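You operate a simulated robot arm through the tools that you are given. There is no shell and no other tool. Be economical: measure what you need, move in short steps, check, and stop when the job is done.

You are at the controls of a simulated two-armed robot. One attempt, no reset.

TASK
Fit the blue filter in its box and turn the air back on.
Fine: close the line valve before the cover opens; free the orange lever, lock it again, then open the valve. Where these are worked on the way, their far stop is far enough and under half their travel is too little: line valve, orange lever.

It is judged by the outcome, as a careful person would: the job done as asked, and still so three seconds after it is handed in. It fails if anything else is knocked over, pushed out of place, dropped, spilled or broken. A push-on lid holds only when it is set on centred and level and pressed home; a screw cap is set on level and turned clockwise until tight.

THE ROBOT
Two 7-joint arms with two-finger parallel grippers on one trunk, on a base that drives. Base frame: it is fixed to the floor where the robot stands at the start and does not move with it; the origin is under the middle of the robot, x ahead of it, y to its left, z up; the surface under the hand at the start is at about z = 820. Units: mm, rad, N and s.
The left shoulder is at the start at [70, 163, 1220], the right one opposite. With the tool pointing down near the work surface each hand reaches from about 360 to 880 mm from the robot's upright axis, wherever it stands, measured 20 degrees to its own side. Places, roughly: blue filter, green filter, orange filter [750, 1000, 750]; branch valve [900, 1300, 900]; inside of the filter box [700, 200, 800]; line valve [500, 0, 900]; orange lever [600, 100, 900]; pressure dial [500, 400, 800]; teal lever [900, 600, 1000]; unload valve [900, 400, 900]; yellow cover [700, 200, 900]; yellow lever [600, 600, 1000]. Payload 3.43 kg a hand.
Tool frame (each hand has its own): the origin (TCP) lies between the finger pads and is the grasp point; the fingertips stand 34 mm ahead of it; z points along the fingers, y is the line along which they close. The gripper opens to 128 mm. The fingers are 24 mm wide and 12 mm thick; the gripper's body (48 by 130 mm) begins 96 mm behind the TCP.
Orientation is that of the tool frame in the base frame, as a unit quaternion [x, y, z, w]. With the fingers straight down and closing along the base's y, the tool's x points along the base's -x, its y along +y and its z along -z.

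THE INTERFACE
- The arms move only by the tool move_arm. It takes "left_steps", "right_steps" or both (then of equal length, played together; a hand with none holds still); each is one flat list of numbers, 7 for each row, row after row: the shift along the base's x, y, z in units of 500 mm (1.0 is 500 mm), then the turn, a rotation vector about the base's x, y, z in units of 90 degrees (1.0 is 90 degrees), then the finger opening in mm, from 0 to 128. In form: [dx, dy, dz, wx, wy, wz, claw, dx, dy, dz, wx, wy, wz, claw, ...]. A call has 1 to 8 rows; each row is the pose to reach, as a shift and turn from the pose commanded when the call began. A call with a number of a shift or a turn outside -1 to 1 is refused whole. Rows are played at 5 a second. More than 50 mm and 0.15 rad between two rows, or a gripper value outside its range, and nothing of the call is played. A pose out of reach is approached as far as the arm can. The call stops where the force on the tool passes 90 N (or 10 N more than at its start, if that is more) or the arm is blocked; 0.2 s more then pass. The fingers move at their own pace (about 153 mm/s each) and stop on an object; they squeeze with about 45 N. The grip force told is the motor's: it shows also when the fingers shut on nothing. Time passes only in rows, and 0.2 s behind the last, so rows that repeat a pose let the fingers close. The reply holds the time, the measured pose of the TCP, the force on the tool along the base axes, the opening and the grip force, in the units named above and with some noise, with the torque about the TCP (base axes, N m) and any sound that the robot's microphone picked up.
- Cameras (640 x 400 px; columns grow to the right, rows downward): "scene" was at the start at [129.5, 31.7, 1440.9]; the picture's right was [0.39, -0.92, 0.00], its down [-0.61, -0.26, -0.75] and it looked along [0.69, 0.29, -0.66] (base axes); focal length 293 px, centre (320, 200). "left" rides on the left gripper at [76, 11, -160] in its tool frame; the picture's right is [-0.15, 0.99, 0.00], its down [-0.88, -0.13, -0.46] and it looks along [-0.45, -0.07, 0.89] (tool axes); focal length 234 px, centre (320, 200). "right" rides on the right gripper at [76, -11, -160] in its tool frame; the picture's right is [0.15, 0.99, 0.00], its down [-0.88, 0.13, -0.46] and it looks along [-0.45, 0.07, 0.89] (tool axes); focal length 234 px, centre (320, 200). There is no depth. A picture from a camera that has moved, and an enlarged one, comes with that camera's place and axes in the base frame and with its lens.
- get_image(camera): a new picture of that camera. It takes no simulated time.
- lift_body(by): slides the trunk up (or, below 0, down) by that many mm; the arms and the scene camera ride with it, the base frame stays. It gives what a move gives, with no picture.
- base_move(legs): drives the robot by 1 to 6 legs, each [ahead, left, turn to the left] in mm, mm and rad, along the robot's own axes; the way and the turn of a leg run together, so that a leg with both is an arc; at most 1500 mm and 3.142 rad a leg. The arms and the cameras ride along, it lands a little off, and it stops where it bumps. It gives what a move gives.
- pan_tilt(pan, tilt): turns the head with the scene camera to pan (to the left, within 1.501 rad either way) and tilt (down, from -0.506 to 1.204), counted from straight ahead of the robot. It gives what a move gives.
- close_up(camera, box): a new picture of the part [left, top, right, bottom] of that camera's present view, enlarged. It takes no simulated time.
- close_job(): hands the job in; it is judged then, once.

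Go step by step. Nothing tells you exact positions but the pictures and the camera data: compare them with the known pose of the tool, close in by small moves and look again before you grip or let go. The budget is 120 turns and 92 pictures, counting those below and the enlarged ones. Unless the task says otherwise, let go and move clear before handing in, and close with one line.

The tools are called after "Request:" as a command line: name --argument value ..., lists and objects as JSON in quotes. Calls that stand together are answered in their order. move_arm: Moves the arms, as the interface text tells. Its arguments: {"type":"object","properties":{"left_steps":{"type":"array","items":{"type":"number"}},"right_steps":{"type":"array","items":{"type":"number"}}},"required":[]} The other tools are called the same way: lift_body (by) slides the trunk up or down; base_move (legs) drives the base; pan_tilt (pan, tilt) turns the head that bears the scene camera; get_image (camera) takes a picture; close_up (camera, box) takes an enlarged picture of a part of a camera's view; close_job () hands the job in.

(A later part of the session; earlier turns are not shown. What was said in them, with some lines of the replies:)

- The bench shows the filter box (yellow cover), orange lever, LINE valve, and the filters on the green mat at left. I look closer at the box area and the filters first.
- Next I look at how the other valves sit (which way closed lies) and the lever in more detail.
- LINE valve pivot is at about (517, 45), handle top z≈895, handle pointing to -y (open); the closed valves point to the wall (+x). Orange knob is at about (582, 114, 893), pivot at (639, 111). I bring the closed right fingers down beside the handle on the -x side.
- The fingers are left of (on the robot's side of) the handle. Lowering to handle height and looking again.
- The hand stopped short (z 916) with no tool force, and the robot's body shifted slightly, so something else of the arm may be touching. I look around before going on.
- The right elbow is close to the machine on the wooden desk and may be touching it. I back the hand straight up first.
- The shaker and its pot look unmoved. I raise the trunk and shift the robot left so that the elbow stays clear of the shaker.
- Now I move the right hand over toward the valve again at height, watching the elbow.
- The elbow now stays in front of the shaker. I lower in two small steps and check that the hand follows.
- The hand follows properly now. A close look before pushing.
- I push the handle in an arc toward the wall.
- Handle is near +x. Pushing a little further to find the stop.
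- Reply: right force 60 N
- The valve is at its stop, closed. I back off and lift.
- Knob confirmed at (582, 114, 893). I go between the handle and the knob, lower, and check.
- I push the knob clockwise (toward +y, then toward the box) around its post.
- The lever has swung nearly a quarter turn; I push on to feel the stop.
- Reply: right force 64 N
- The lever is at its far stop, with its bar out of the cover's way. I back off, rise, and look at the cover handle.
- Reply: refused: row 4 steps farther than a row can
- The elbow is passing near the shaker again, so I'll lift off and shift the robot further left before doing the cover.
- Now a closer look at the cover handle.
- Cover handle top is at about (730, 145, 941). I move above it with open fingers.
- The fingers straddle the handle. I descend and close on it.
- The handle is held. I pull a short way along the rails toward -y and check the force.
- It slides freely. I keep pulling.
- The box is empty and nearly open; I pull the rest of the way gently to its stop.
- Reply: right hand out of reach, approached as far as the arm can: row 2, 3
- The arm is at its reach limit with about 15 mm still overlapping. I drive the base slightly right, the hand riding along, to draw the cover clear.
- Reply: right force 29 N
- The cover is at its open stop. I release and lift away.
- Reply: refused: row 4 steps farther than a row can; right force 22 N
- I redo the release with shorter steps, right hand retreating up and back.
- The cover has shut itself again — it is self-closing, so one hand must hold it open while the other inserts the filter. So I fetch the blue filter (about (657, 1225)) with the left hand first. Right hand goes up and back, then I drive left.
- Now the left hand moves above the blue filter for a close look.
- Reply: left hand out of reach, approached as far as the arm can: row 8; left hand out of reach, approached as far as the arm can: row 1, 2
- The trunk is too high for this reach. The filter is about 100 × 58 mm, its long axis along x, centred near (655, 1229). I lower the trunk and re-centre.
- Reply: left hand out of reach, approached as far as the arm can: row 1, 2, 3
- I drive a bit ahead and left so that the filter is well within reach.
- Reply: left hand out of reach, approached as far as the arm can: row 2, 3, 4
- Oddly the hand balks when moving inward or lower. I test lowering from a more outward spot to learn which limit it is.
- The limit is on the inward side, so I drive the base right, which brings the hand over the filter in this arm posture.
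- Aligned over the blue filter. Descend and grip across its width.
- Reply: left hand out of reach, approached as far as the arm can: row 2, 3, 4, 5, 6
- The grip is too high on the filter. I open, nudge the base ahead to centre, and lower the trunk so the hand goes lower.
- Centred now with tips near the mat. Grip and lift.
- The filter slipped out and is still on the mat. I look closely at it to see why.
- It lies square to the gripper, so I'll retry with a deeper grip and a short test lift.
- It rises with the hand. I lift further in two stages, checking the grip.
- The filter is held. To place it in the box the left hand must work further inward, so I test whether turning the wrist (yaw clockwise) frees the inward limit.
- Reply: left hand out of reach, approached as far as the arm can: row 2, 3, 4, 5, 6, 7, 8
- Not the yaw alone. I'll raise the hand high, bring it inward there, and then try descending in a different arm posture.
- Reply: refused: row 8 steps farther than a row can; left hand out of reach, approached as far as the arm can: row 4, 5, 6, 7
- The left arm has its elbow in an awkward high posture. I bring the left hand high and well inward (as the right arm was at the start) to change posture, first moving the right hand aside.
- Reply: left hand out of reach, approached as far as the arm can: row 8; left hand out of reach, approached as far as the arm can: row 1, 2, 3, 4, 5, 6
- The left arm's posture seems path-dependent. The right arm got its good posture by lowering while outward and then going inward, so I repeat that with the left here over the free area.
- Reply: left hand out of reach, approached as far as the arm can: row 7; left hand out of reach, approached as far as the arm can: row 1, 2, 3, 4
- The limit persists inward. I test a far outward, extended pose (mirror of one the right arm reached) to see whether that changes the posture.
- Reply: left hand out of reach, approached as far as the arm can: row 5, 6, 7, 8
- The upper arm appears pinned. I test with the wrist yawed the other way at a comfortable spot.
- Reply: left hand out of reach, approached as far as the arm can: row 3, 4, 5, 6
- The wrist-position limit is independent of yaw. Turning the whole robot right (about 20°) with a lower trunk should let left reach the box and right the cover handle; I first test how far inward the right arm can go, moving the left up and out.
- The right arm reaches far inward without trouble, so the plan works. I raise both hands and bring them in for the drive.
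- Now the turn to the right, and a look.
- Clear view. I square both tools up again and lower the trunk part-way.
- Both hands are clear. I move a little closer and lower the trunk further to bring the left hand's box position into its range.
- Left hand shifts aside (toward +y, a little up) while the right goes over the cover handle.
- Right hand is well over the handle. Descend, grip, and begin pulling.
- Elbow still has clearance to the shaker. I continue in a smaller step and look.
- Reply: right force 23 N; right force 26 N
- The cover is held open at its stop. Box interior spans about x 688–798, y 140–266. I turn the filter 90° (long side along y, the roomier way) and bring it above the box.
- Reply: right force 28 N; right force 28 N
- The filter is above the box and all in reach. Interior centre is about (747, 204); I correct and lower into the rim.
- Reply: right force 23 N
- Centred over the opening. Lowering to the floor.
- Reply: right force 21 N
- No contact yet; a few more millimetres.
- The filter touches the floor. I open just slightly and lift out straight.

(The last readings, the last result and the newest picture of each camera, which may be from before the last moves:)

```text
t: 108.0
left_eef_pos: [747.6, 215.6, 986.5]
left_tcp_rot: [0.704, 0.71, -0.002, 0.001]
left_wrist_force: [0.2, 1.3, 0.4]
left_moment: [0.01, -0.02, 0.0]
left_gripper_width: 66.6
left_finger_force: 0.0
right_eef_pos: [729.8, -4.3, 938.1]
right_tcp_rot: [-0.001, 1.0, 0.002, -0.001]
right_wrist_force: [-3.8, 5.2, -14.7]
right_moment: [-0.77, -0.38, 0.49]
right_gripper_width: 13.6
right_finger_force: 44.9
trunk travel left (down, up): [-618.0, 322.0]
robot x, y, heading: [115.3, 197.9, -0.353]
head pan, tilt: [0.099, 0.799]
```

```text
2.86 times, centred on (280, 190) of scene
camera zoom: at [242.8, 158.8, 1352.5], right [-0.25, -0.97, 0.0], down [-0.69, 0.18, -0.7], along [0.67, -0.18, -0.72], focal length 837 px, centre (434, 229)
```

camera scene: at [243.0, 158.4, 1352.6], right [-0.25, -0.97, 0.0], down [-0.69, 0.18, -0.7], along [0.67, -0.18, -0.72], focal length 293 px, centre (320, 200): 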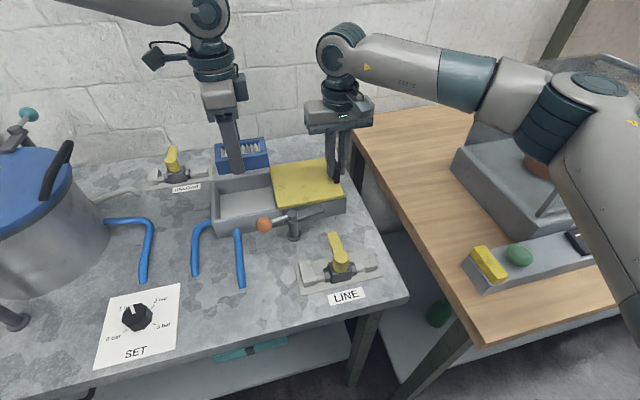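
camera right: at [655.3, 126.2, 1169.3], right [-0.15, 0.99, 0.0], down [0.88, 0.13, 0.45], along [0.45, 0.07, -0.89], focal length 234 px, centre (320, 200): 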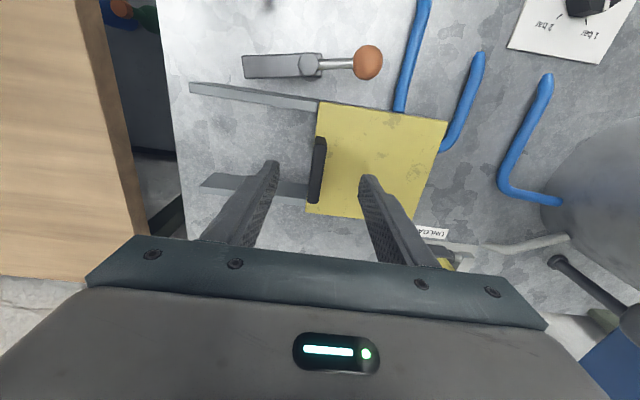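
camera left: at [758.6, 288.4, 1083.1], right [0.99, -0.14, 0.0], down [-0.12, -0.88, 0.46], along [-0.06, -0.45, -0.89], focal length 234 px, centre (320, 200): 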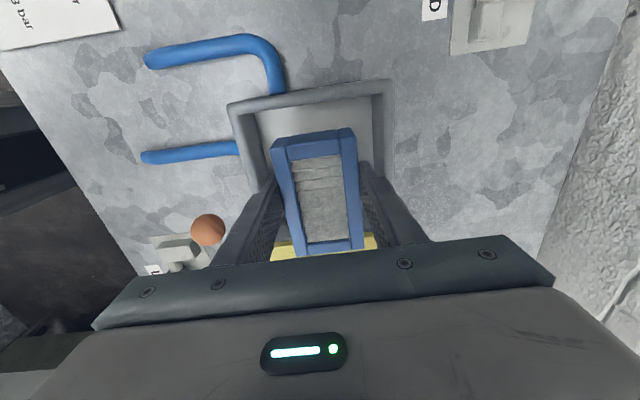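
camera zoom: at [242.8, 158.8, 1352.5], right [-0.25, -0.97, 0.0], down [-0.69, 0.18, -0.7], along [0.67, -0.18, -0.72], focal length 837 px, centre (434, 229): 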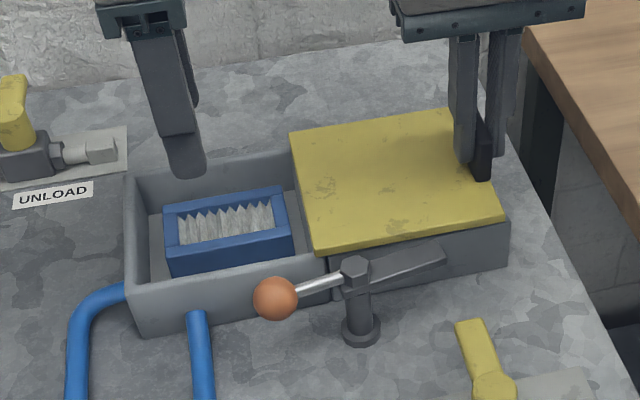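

The blue filter sits in the box. Left hand withdraws, then the right guides the cover shut.

Request:
move_arm --left_steps '[0, 0, 0.08, 0, 0, 0, 67, 0, 0.02, 0.16, 0, 0, 0, 67, 0, 0.09, 0.22, 0, 0, 0, 67, 0, 0.17, 0.26, 0, 0, 0, 67, 0, 0.25, 0.28, 0, 0, 0, 67]'

Request:
move_arm --right_steps '[0, 0.04, 0, 0, 0, 0, 0, 0, 0.08, 0, 0, 0, 0, 0, 0, 0.12, 0, 0, 0, 0, 0, 0, 0.16, 0, 0, 0, 0, 0, 0, 0.2, 0, 0, 0, 0, 0, 0, 0.24, 0, 0, 0, 0, 0, 0, 0.27, 0, 0, 0, 0, 0, 0, 0.288, 0, 0, 0, 0, 0]'

Request:
close_up --camera "scene" --box '[190, 120, 370, 260]'

```text
t: 109.2
left_eef_pos: [748.7, 341.8, 1124.9]
left_tcp_rot: [0.703, 0.711, -0.002, 0.001]
left_wrist_force: [0.8, 0.6, -0.3]
left_moment: [0.01, 0.03, 0.02]
left_gripper_width: 67.0
left_finger_force: 0.0
right_eef_pos: [729.8, -4.0, 938.0]
right_tcp_rot: [-0.002, 1.0, 0.001, -0.002]
right_wrist_force: [-1.6, 8.1, -13.2]
right_moment: [-0.78, -0.48, 0.4]
right_gripper_width: 13.5
right_finger_force: 45.2
trunk travel left (down, up): [-618.0, 322.0]
robot x, y, heading: [115.2, 195.8, -0.358]
head pan, tilt: [0.099, 0.799]
```

```text
t: 111.0
left_eef_pos: [748.5, 338.3, 1125.0]
left_tcp_rot: [0.703, 0.711, -0.001, 0.0]
left_wrist_force: [-0.3, 0.3, 0.4]
left_moment: [0.02, 0.01, -0.02]
left_gripper_width: 67.0
left_finger_force: 0.1
right_eef_pos: [729.5, 137.9, 937.2]
right_tcp_rot: [-0.002, 1.0, 0.001, -0.001]
right_wrist_force: [-3.8, -1.4, -5.5]
right_moment: [-0.91, -0.74, 0.55]
right_gripper_width: 13.4
right_finger_force: 44.6
trunk travel left (down, up): [-618.0, 322.0]
robot x, y, heading: [116.2, 195.5, -0.357]
head pan, tilt: [0.099, 0.799]
```

```text
2.86 times, centred on (280, 190) of scene
camera zoom: at [241.4, 158.1, 1352.7], right [-0.25, -0.97, 0.0], down [-0.69, 0.18, -0.7], along [0.67, -0.18, -0.72], focal length 837 px, centre (434, 229)
```

zoom: 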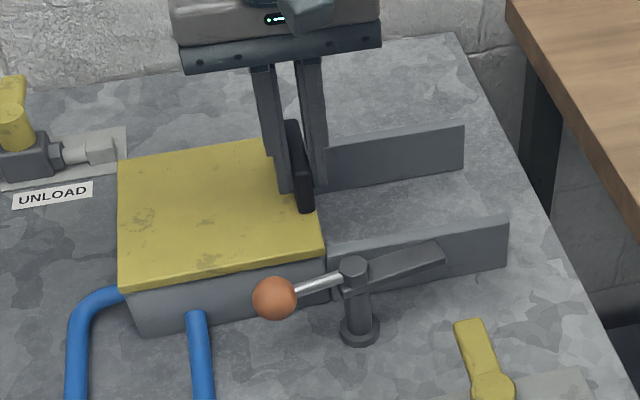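

The cover is shut. I open the right gripper and raise everything with the trunk (straight up).

Request:
move_arm --right_steps '[0, 0, 0, 0, 0, 0, 50, 0, 0, 0, 0, 0, 0, 50, 0, 0, 0.06, 0, 0, 0, 50, 0, 0, 0.1, 0, 0, 0, 50]'

Request:
lift_body --by 200

Request:
move_arm --right_steps '[-0.06, -0.05, 0, 0, 0, 0, 0, -0.12, -0.08, -0.04, 0, 0, 0, 0, -0.18, -0.11, -0.08, 0, 0, 0, 0, -0.235, -0.154, -0.12, 0, 0, 0, 0, -0.235, -0.154, -0.2, 0, 0, 0, 0, -0.235, -0.154, -0.28, 0, 0, 0, 0, -0.235, -0.154, -0.36, 0, 0, 0, 0, -0.235, -0.154, -0.42, 0, 0, 0, 0]'

Request:
get_image --camera "scene"

```text
t: 112.0
left_eef_pos: [749.1, 340.8, 1125.5]
left_tcp_rot: [0.703, 0.711, -0.002, 0.001]
left_wrist_force: [0.0, -0.4, -0.4]
left_moment: [0.0, 0.02, 0.01]
left_gripper_width: 67.1
left_finger_force: 0.1
right_eef_pos: [730.9, 137.8, 988.1]
right_tcp_rot: [-0.002, 1.0, 0.002, -0.001]
right_wrist_force: [0.4, 0.4, 0.1]
right_moment: [0.0, 0.03, 0.02]
right_gripper_width: 50.0
right_finger_force: 0.0
trunk travel left (down, up): [-618.0, 322.0]
robot x, y, heading: [111.2, 198.1, -0.351]
head pan, tilt: [0.099, 0.799]
```

```text
t: 114.2
left_eef_pos: [748.0, 338.5, 1325.6]
left_tcp_rot: [0.703, 0.711, -0.001, 0.0]
left_wrist_force: [-0.7, -0.3, 0.1]
left_moment: [0.0, -0.01, 0.03]
left_gripper_width: 67.0
left_finger_force: 0.0
right_eef_pos: [732.1, 138.4, 1189.7]
right_tcp_rot: [-0.001, 1.0, 0.001, -0.001]
right_wrist_force: [1.0, 0.0, -0.7]
right_moment: [-0.02, 0.0, -0.03]
right_gripper_width: 50.1
right_finger_force: 0.0
trunk travel left (down, up): [-818.0, 122.0]
robot x, y, heading: [113.5, 196.7, -0.358]
head pan, tilt: [0.099, 0.799]
```

```text
t: 116.0
left_eef_pos: [748.4, 338.8, 1324.8]
left_tcp_rot: [0.703, 0.711, -0.002, 0.001]
left_wrist_force: [-0.4, -0.4, -0.7]
left_moment: [0.01, 0.0, -0.02]
left_gripper_width: 66.9
left_finger_force: 0.0
right_eef_pos: [614.3, 59.8, 978.4]
right_tcp_rot: [-0.002, 1.0, 0.002, -0.001]
right_wrist_force: [0.4, 0.1, 0.1]
right_moment: [0.03, 0.01, -0.01]
right_gripper_width: 0.0
right_finger_force: 33.2
trunk travel left (down, up): [-818.0, 122.0]
robot x, y, heading: [114.5, 198.3, -0.356]
head pan, tilt: [0.099, 0.799]
```

```text
10 pictures are left
camera scene: at [242.1, 158.3, 1552.7], right [-0.25, -0.97, 0.0], down [-0.69, 0.18, -0.7], along [0.67, -0.18, -0.72], focal length 293 px, centre (320, 200)
```

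scene: 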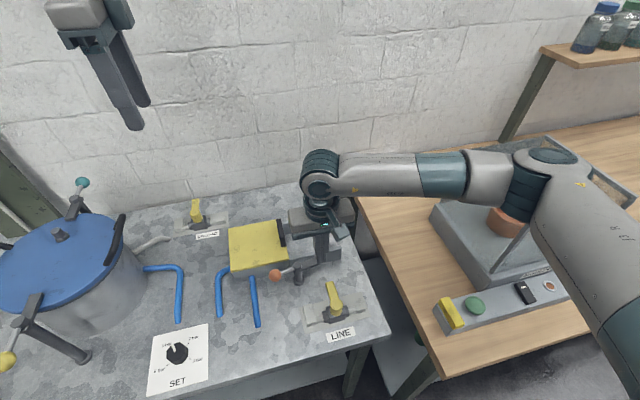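

I lower beside the bar's end and push it toward the box, stopping short of the rail.

Request:
move_arm --right_steps '[-0.006, 0.004, -0.07, 0, 0, 0, 0, -0.006, 0.004, -0.142, 0, 0, 0, 0, 0.01, 0.006, -0.142, 0, 0, 0, 0, 0.035, 0.004, -0.142, 0, 0, 0, 0, 0.056, 0.003, -0.142, 0, 0, 0, 0, 0.074, 0.004, -0.142, 0, 0, 0, 0, 0.074, 0.004, -0.142, 0, 0, 0, 0]'

Request:
close_up --camera "scene" --box '[210, 190, 370, 330]'

```text
t: 117.6
left_eef_pos: [749.4, 339.9, 1325.9]
left_tcp_rot: [0.704, 0.711, -0.002, -0.001]
left_wrist_force: [-0.6, 0.9, 0.7]
left_moment: [-0.01, 0.0, 0.01]
left_gripper_width: 66.7
left_finger_force: 0.0
right_eef_pos: [650.9, 63.6, 908.5]
right_tcp_rot: [0.0, 1.0, 0.001, -0.001]
right_wrist_force: [0.5, 0.6, 0.0]
right_moment: [-0.02, -0.04, -0.03]
right_gripper_width: 0.1
right_finger_force: 33.3
trunk travel left (down, up): [-818.0, 122.0]
robot x, y, heading: [116.1, 196.7, -0.353]
head pan, tilt: [0.099, 0.799]
```

```text
2.86 times, centred on (290, 260) of scene
camera zoom: at [241.4, 158.1, 1552.7], right [-0.25, -0.97, 0.0], down [-0.69, 0.18, -0.7], along [0.67, -0.18, -0.72], focal length 837 px, centre (406, 29)
```

zoom: 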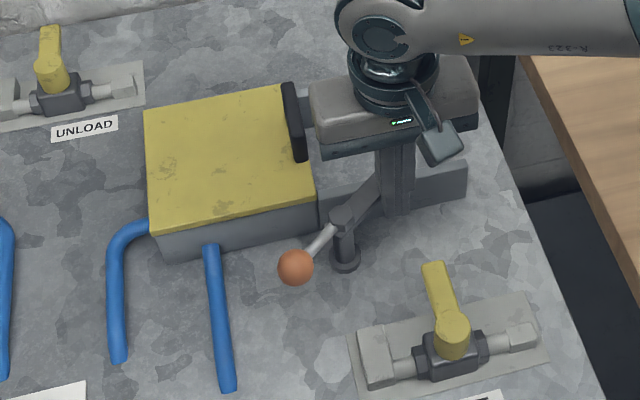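

The lever is about half way back. Now I go around to the other side of the knob to finish it.

Request:
move_arm --right_steps '[-0.03, -0.01, 0, 0, 0, 0, 0, -0.03, -0.01, 0.09, 0, 0, 0, 0, -0.03, 0.02, 0.16, 0, 0, 0, 0, -0.03, 0.11, 0.16, 0, 0, 0, 0, -0.032, 0.2, 0.16, 0, 0, 0, 0, -0.032, 0.24, 0.14, 0, 0, 0, 0, -0.032, 0.24, 0.07, 0, 0, 0, 0, -0.032, 0.24, 0, 0, 0, 0, 0]'

Request:
close_up --camera "scene" --box '[210, 190, 370, 330]'

```text
t: 119.4
left_eef_pos: [749.1, 339.3, 1324.8]
left_tcp_rot: [0.703, 0.711, -0.002, 0.001]
left_wrist_force: [0.1, 0.2, 0.6]
left_moment: [-0.01, 0.05, 0.0]
left_gripper_width: 66.7
left_finger_force: 0.0
right_eef_pos: [634.9, 181.4, 907.4]
right_tcp_rot: [-0.001, 1.0, 0.002, -0.001]
right_wrist_force: [-0.7, 0.5, -0.3]
right_moment: [0.02, 0.02, -0.02]
right_gripper_width: 0.0
right_finger_force: 33.2
trunk travel left (down, up): [-818.0, 122.0]
robot x, y, heading: [112.9, 200.2, -0.358]
head pan, tilt: [0.099, 0.799]
```

```text
2.86 times, centred on (290, 260) of scene
camera zoom: at [242.0, 158.7, 1552.8], right [-0.25, -0.97, 0.0], down [-0.69, 0.18, -0.7], along [0.67, -0.18, -0.72], focal length 837 px, centre (406, 29)
```

zoom: 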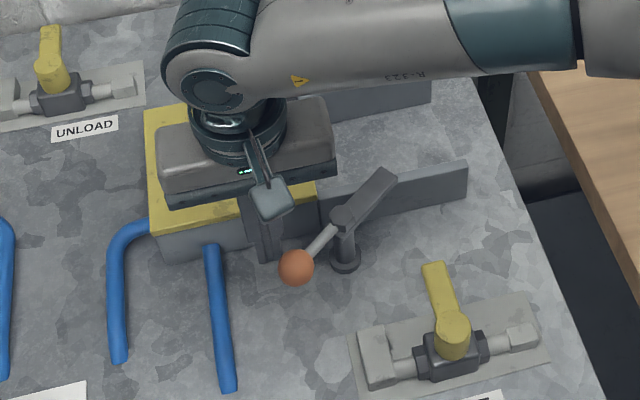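

I push the knob back around to its locked position.

Request:
move_arm --right_steps '[-0.014, -0.014, 0, 0, 0, 0, 0, -0.052, -0.028, 0, 0, 0, 0, 0, -0.08, -0.047, 0, 0, 0, 0, 0, -0.096, -0.068, 0, 0, 0, 0, 0, -0.105, -0.08, 0, 0, 0, 0, 0, -0.107, -0.088, 0, 0, 0, 0, 0, -0.107, -0.096, 0, 0, 0, 0, 0]'

```text
t: 121.0
left_eef_pos: [748.5, 342.2, 1324.1]
left_tcp_rot: [0.703, 0.711, -0.002, 0.001]
left_wrist_force: [0.0, -0.2, -0.6]
left_moment: [0.01, -0.04, 0.02]
left_gripper_width: 66.9
left_finger_force: 0.2
right_eef_pos: [581.7, 140.1, 909.0]
right_tcp_rot: [-0.003, 1.0, 0.002, -0.001]
right_wrist_force: [2.6, 17.9, -5.5]
right_moment: [0.34, -0.06, 0.06]
right_gripper_width: 0.1
right_finger_force: 32.7
trunk travel left (down, up): [-818.0, 122.0]
robot x, y, heading: [114.9, 197.5, -0.348]
head pan, tilt: [0.099, 0.799]
```

Request:
move_arm --right_steps '[0, -0.012, 0, 0, 0, 0, 0, 0, -0.024, 0, 0, 0, 0, 0]'

Request:
close_up --camera "scene" --box '[210, 190, 370, 330]'

```text
t: 121.6
left_eef_pos: [750.0, 349.1, 1323.9]
left_tcp_rot: [0.702, 0.712, -0.005, 0.002]
left_wrist_force: [0.2, 0.0, 0.3]
left_moment: [-0.02, 0.03, -0.04]
left_gripper_width: 66.8
left_finger_force: 0.2
right_eef_pos: [580.6, 137.8, 908.4]
right_tcp_rot: [-0.006, 1.0, 0.007, -0.001]
right_wrist_force: [4.0, 58.3, -13.3]
right_moment: [1.1, -0.02, 0.14]
right_gripper_width: 0.0
right_finger_force: 33.0
trunk travel left (down, up): [-818.0, 122.0]
robot x, y, heading: [115.5, 196.7, -0.359]
head pan, tilt: [0.099, 0.799]
```

```text
2.86 times, centred on (290, 260) of scene
camera zoom: at [243.3, 169.3, 1552.7], right [-0.25, -0.97, 0.01], down [-0.7, 0.17, -0.7], along [0.67, -0.18, -0.72], focal length 837 px, centre (406, 29)
```

zoom: 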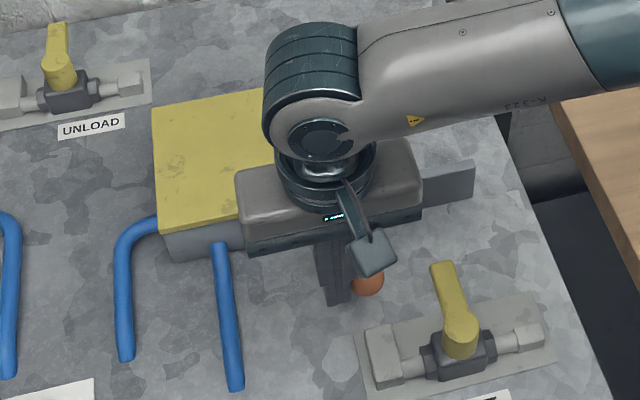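

The lever is back at its locked stop. I back off, lift, and come down on the +y side of the valve handle.

Request:
move_arm --right_steps '[0, 0.06, 0, 0, 0, 0, 0, 0, 0.06, 0.08, 0, 0, 0, 0, 0, 0.04, 0.16, 0, 0, 0, 0, -0.015, -0.03, 0.16, 0, 0, 0, 0, -0.031, -0.089, 0.16, 0, 0, 0, 0, -0.031, -0.089, 0.08, 0, 0, 0, 0, -0.031, -0.089, 0.04, 0, 0, 0, 0, -0.031, -0.089, 0.04, 0, 0, 0, 0]'

Request:
close_up --camera "right" --box '[200, 60, 480, 260]'

```text
t: 123.4
left_eef_pos: [747.2, 338.4, 1324.4]
left_tcp_rot: [0.704, 0.711, -0.002, 0.001]
left_wrist_force: [-0.9, 0.1, -0.1]
left_moment: [0.0, 0.03, 0.02]
left_gripper_width: 66.9
left_finger_force: 0.0
right_eef_pos: [565.5, 77.8, 929.3]
right_tcp_rot: [-0.002, 1.0, 0.002, 0.0]
right_wrist_force: [0.0, 0.1, 0.1]
right_moment: [0.04, -0.02, 0.01]
right_gripper_width: 0.0
right_finger_force: 32.9
trunk travel left (down, up): [-818.0, 122.0]
robot x, y, heading: [113.6, 195.4, -0.355]
head pan, tilt: [0.099, 0.799]
```

```text
2.00 times, centred on (340, 160) of right
camera zoom: at [490.0, 65.1, 1088.4], right [-0.15, 0.99, 0.0], down [0.88, 0.13, 0.46], along [0.45, 0.07, -0.89], focal length 468 px, centre (280, 280)
```

zoom: 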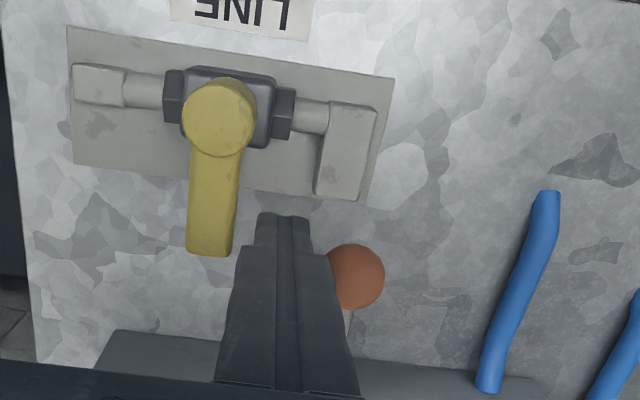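

Well placed between handle and knob (lever confirmed back at its locked place). I lower and swing the valve handle back to open.

Request:
move_arm --right_steps '[0, 0, -0.046, 0, 0, 0, 0, -0.005, -0.02, -0.046, 0, 0, 0, 0, 0.005, -0.058, -0.046, 0, 0, 0, 0, 0.002, -0.092, -0.046, 0, 0, 0, 0, -0.012, -0.124, -0.046, 0, 0, 0, 0, -0.036, -0.148, -0.046, 0, 0, 0, 0, -0.051, -0.158, -0.046, 0, 0, 0, 0, -0.057, -0.162, -0.046, 0, 0, 0, 0]'

Request:
move_arm --right_steps '[-0.012, 0, 0, 0, 0, 0, 0, -0.024, 0, 0, 0, 0, 0, 0]'

Request:
close_up --camera "scene" --box '[210, 190, 390, 350]'

```text
t: 125.2
left_eef_pos: [752.2, 341.4, 1322.8]
left_tcp_rot: [0.703, 0.711, -0.004, -0.001]
left_wrist_force: [-0.6, -0.9, -0.3]
left_moment: [0.02, -0.01, 0.0]
left_gripper_width: 66.8
left_finger_force: 0.0
right_eef_pos: [545.9, -0.2, 905.7]
right_tcp_rot: [-0.002, 1.0, 0.003, 0.003]
right_wrist_force: [36.7, 12.3, 3.3]
right_moment: [0.11, -0.56, -0.26]
right_gripper_width: 0.3
right_finger_force: 33.1
trunk travel left (down, up): [-818.0, 122.0]
robot x, y, heading: [110.9, 198.9, -0.351]
head pan, tilt: [0.099, 0.799]
```

```text
t: 125.8
left_eef_pos: [760.7, 343.5, 1317.9]
left_tcp_rot: [0.703, 0.711, -0.005, -0.002]
left_wrist_force: [-0.1, -0.3, 0.4]
left_moment: [0.0, 0.03, 0.03]
left_gripper_width: 67.1
left_finger_force: 0.2
right_eef_pos: [542.6, -0.3, 905.5]
right_tcp_rot: [-0.001, 1.0, 0.003, 0.009]
right_wrist_force: [75.8, 16.7, 1.6]
right_moment: [-0.36, -1.29, -0.42]
right_gripper_width: 0.1
right_finger_force: 33.0
trunk travel left (down, up): [-818.0, 122.0]
robot x, y, heading: [114.4, 196.1, -0.351]
head pan, tilt: [0.099, 0.799]
```

```text
2.50 times, centred on (300, 270) of scene
camera zoom: at [255.0, 161.5, 1551.7], right [-0.25, -0.97, 0.0], down [-0.7, 0.18, -0.69], along [0.67, -0.18, -0.72], focal length 732 px, centre (370, 25)
```

zoom: 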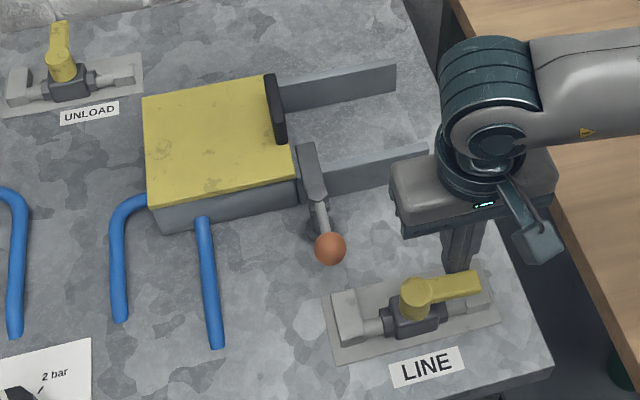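

The valve is back at its open stop, the lever locked and the cover shut. I back the hand off and lift clear.

Request:
move_arm --right_steps '[0.06, 0, 0, 0, 0, 0, 0, 0.06, 0, 0.08, 0, 0, 0, 0, 0.06, 0, 0.16, 0, 0, 0, 0, 0.06, 0, 0.25, 0, 0, 0, 0, 0.06, 0, 0.34, 0, 0, 0, 0, 0.06, 0, 0.42, 0, 0, 0, 0]'

Request:
get_image --camera "scene"

```text
t: 127.2
left_eef_pos: [748.5, 340.9, 1326.0]
left_tcp_rot: [0.703, 0.711, -0.002, 0.0]
left_wrist_force: [-0.3, 0.0, -0.6]
left_moment: [-0.01, 0.01, 0.0]
left_gripper_width: 67.0
left_finger_force: 0.1
right_eef_pos: [553.8, -0.0, 1117.5]
right_tcp_rot: [-0.002, 1.0, 0.001, -0.001]
right_wrist_force: [0.1, -0.3, -0.3]
right_moment: [-0.05, 0.0, 0.0]
right_gripper_width: 0.1
right_finger_force: 32.9
trunk travel left (down, up): [-818.0, 122.0]
robot x, y, heading: [117.0, 198.0, -0.36]
head pan, tilt: [0.099, 0.799]
```

```text
4 pictures are left
camera scene: at [241.6, 159.4, 1552.7], right [-0.25, -0.97, 0.0], down [-0.69, 0.18, -0.7], along [0.67, -0.18, -0.72], focal length 293 px, centre (320, 200)
```

scene: 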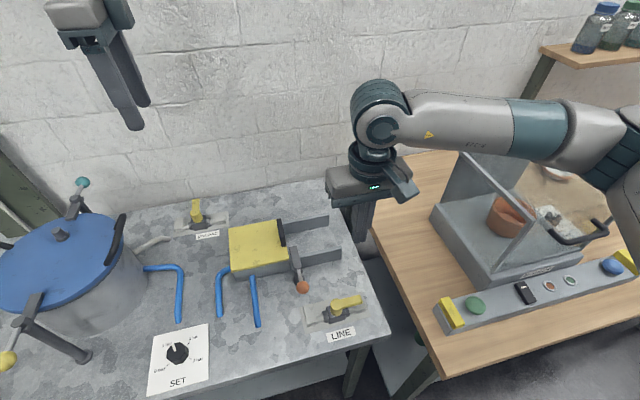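

Everything is in place and both hands are clear: filter in the box, cover shut, lever locked, LINE valve open. Handing in.

Request:
close_job

```text
The job is handed in.
```

The blue filter is in its box with the cover shut, the orange lever is locked again, and the LINE valve is back at its open stop, so the air is on. The first lift of the filter slipped and it came to rest back on the mat; the second lift held. Early on, the right arm was blocked near the shaker and may have touched it, but in the pictures the shaker looked unmoved.
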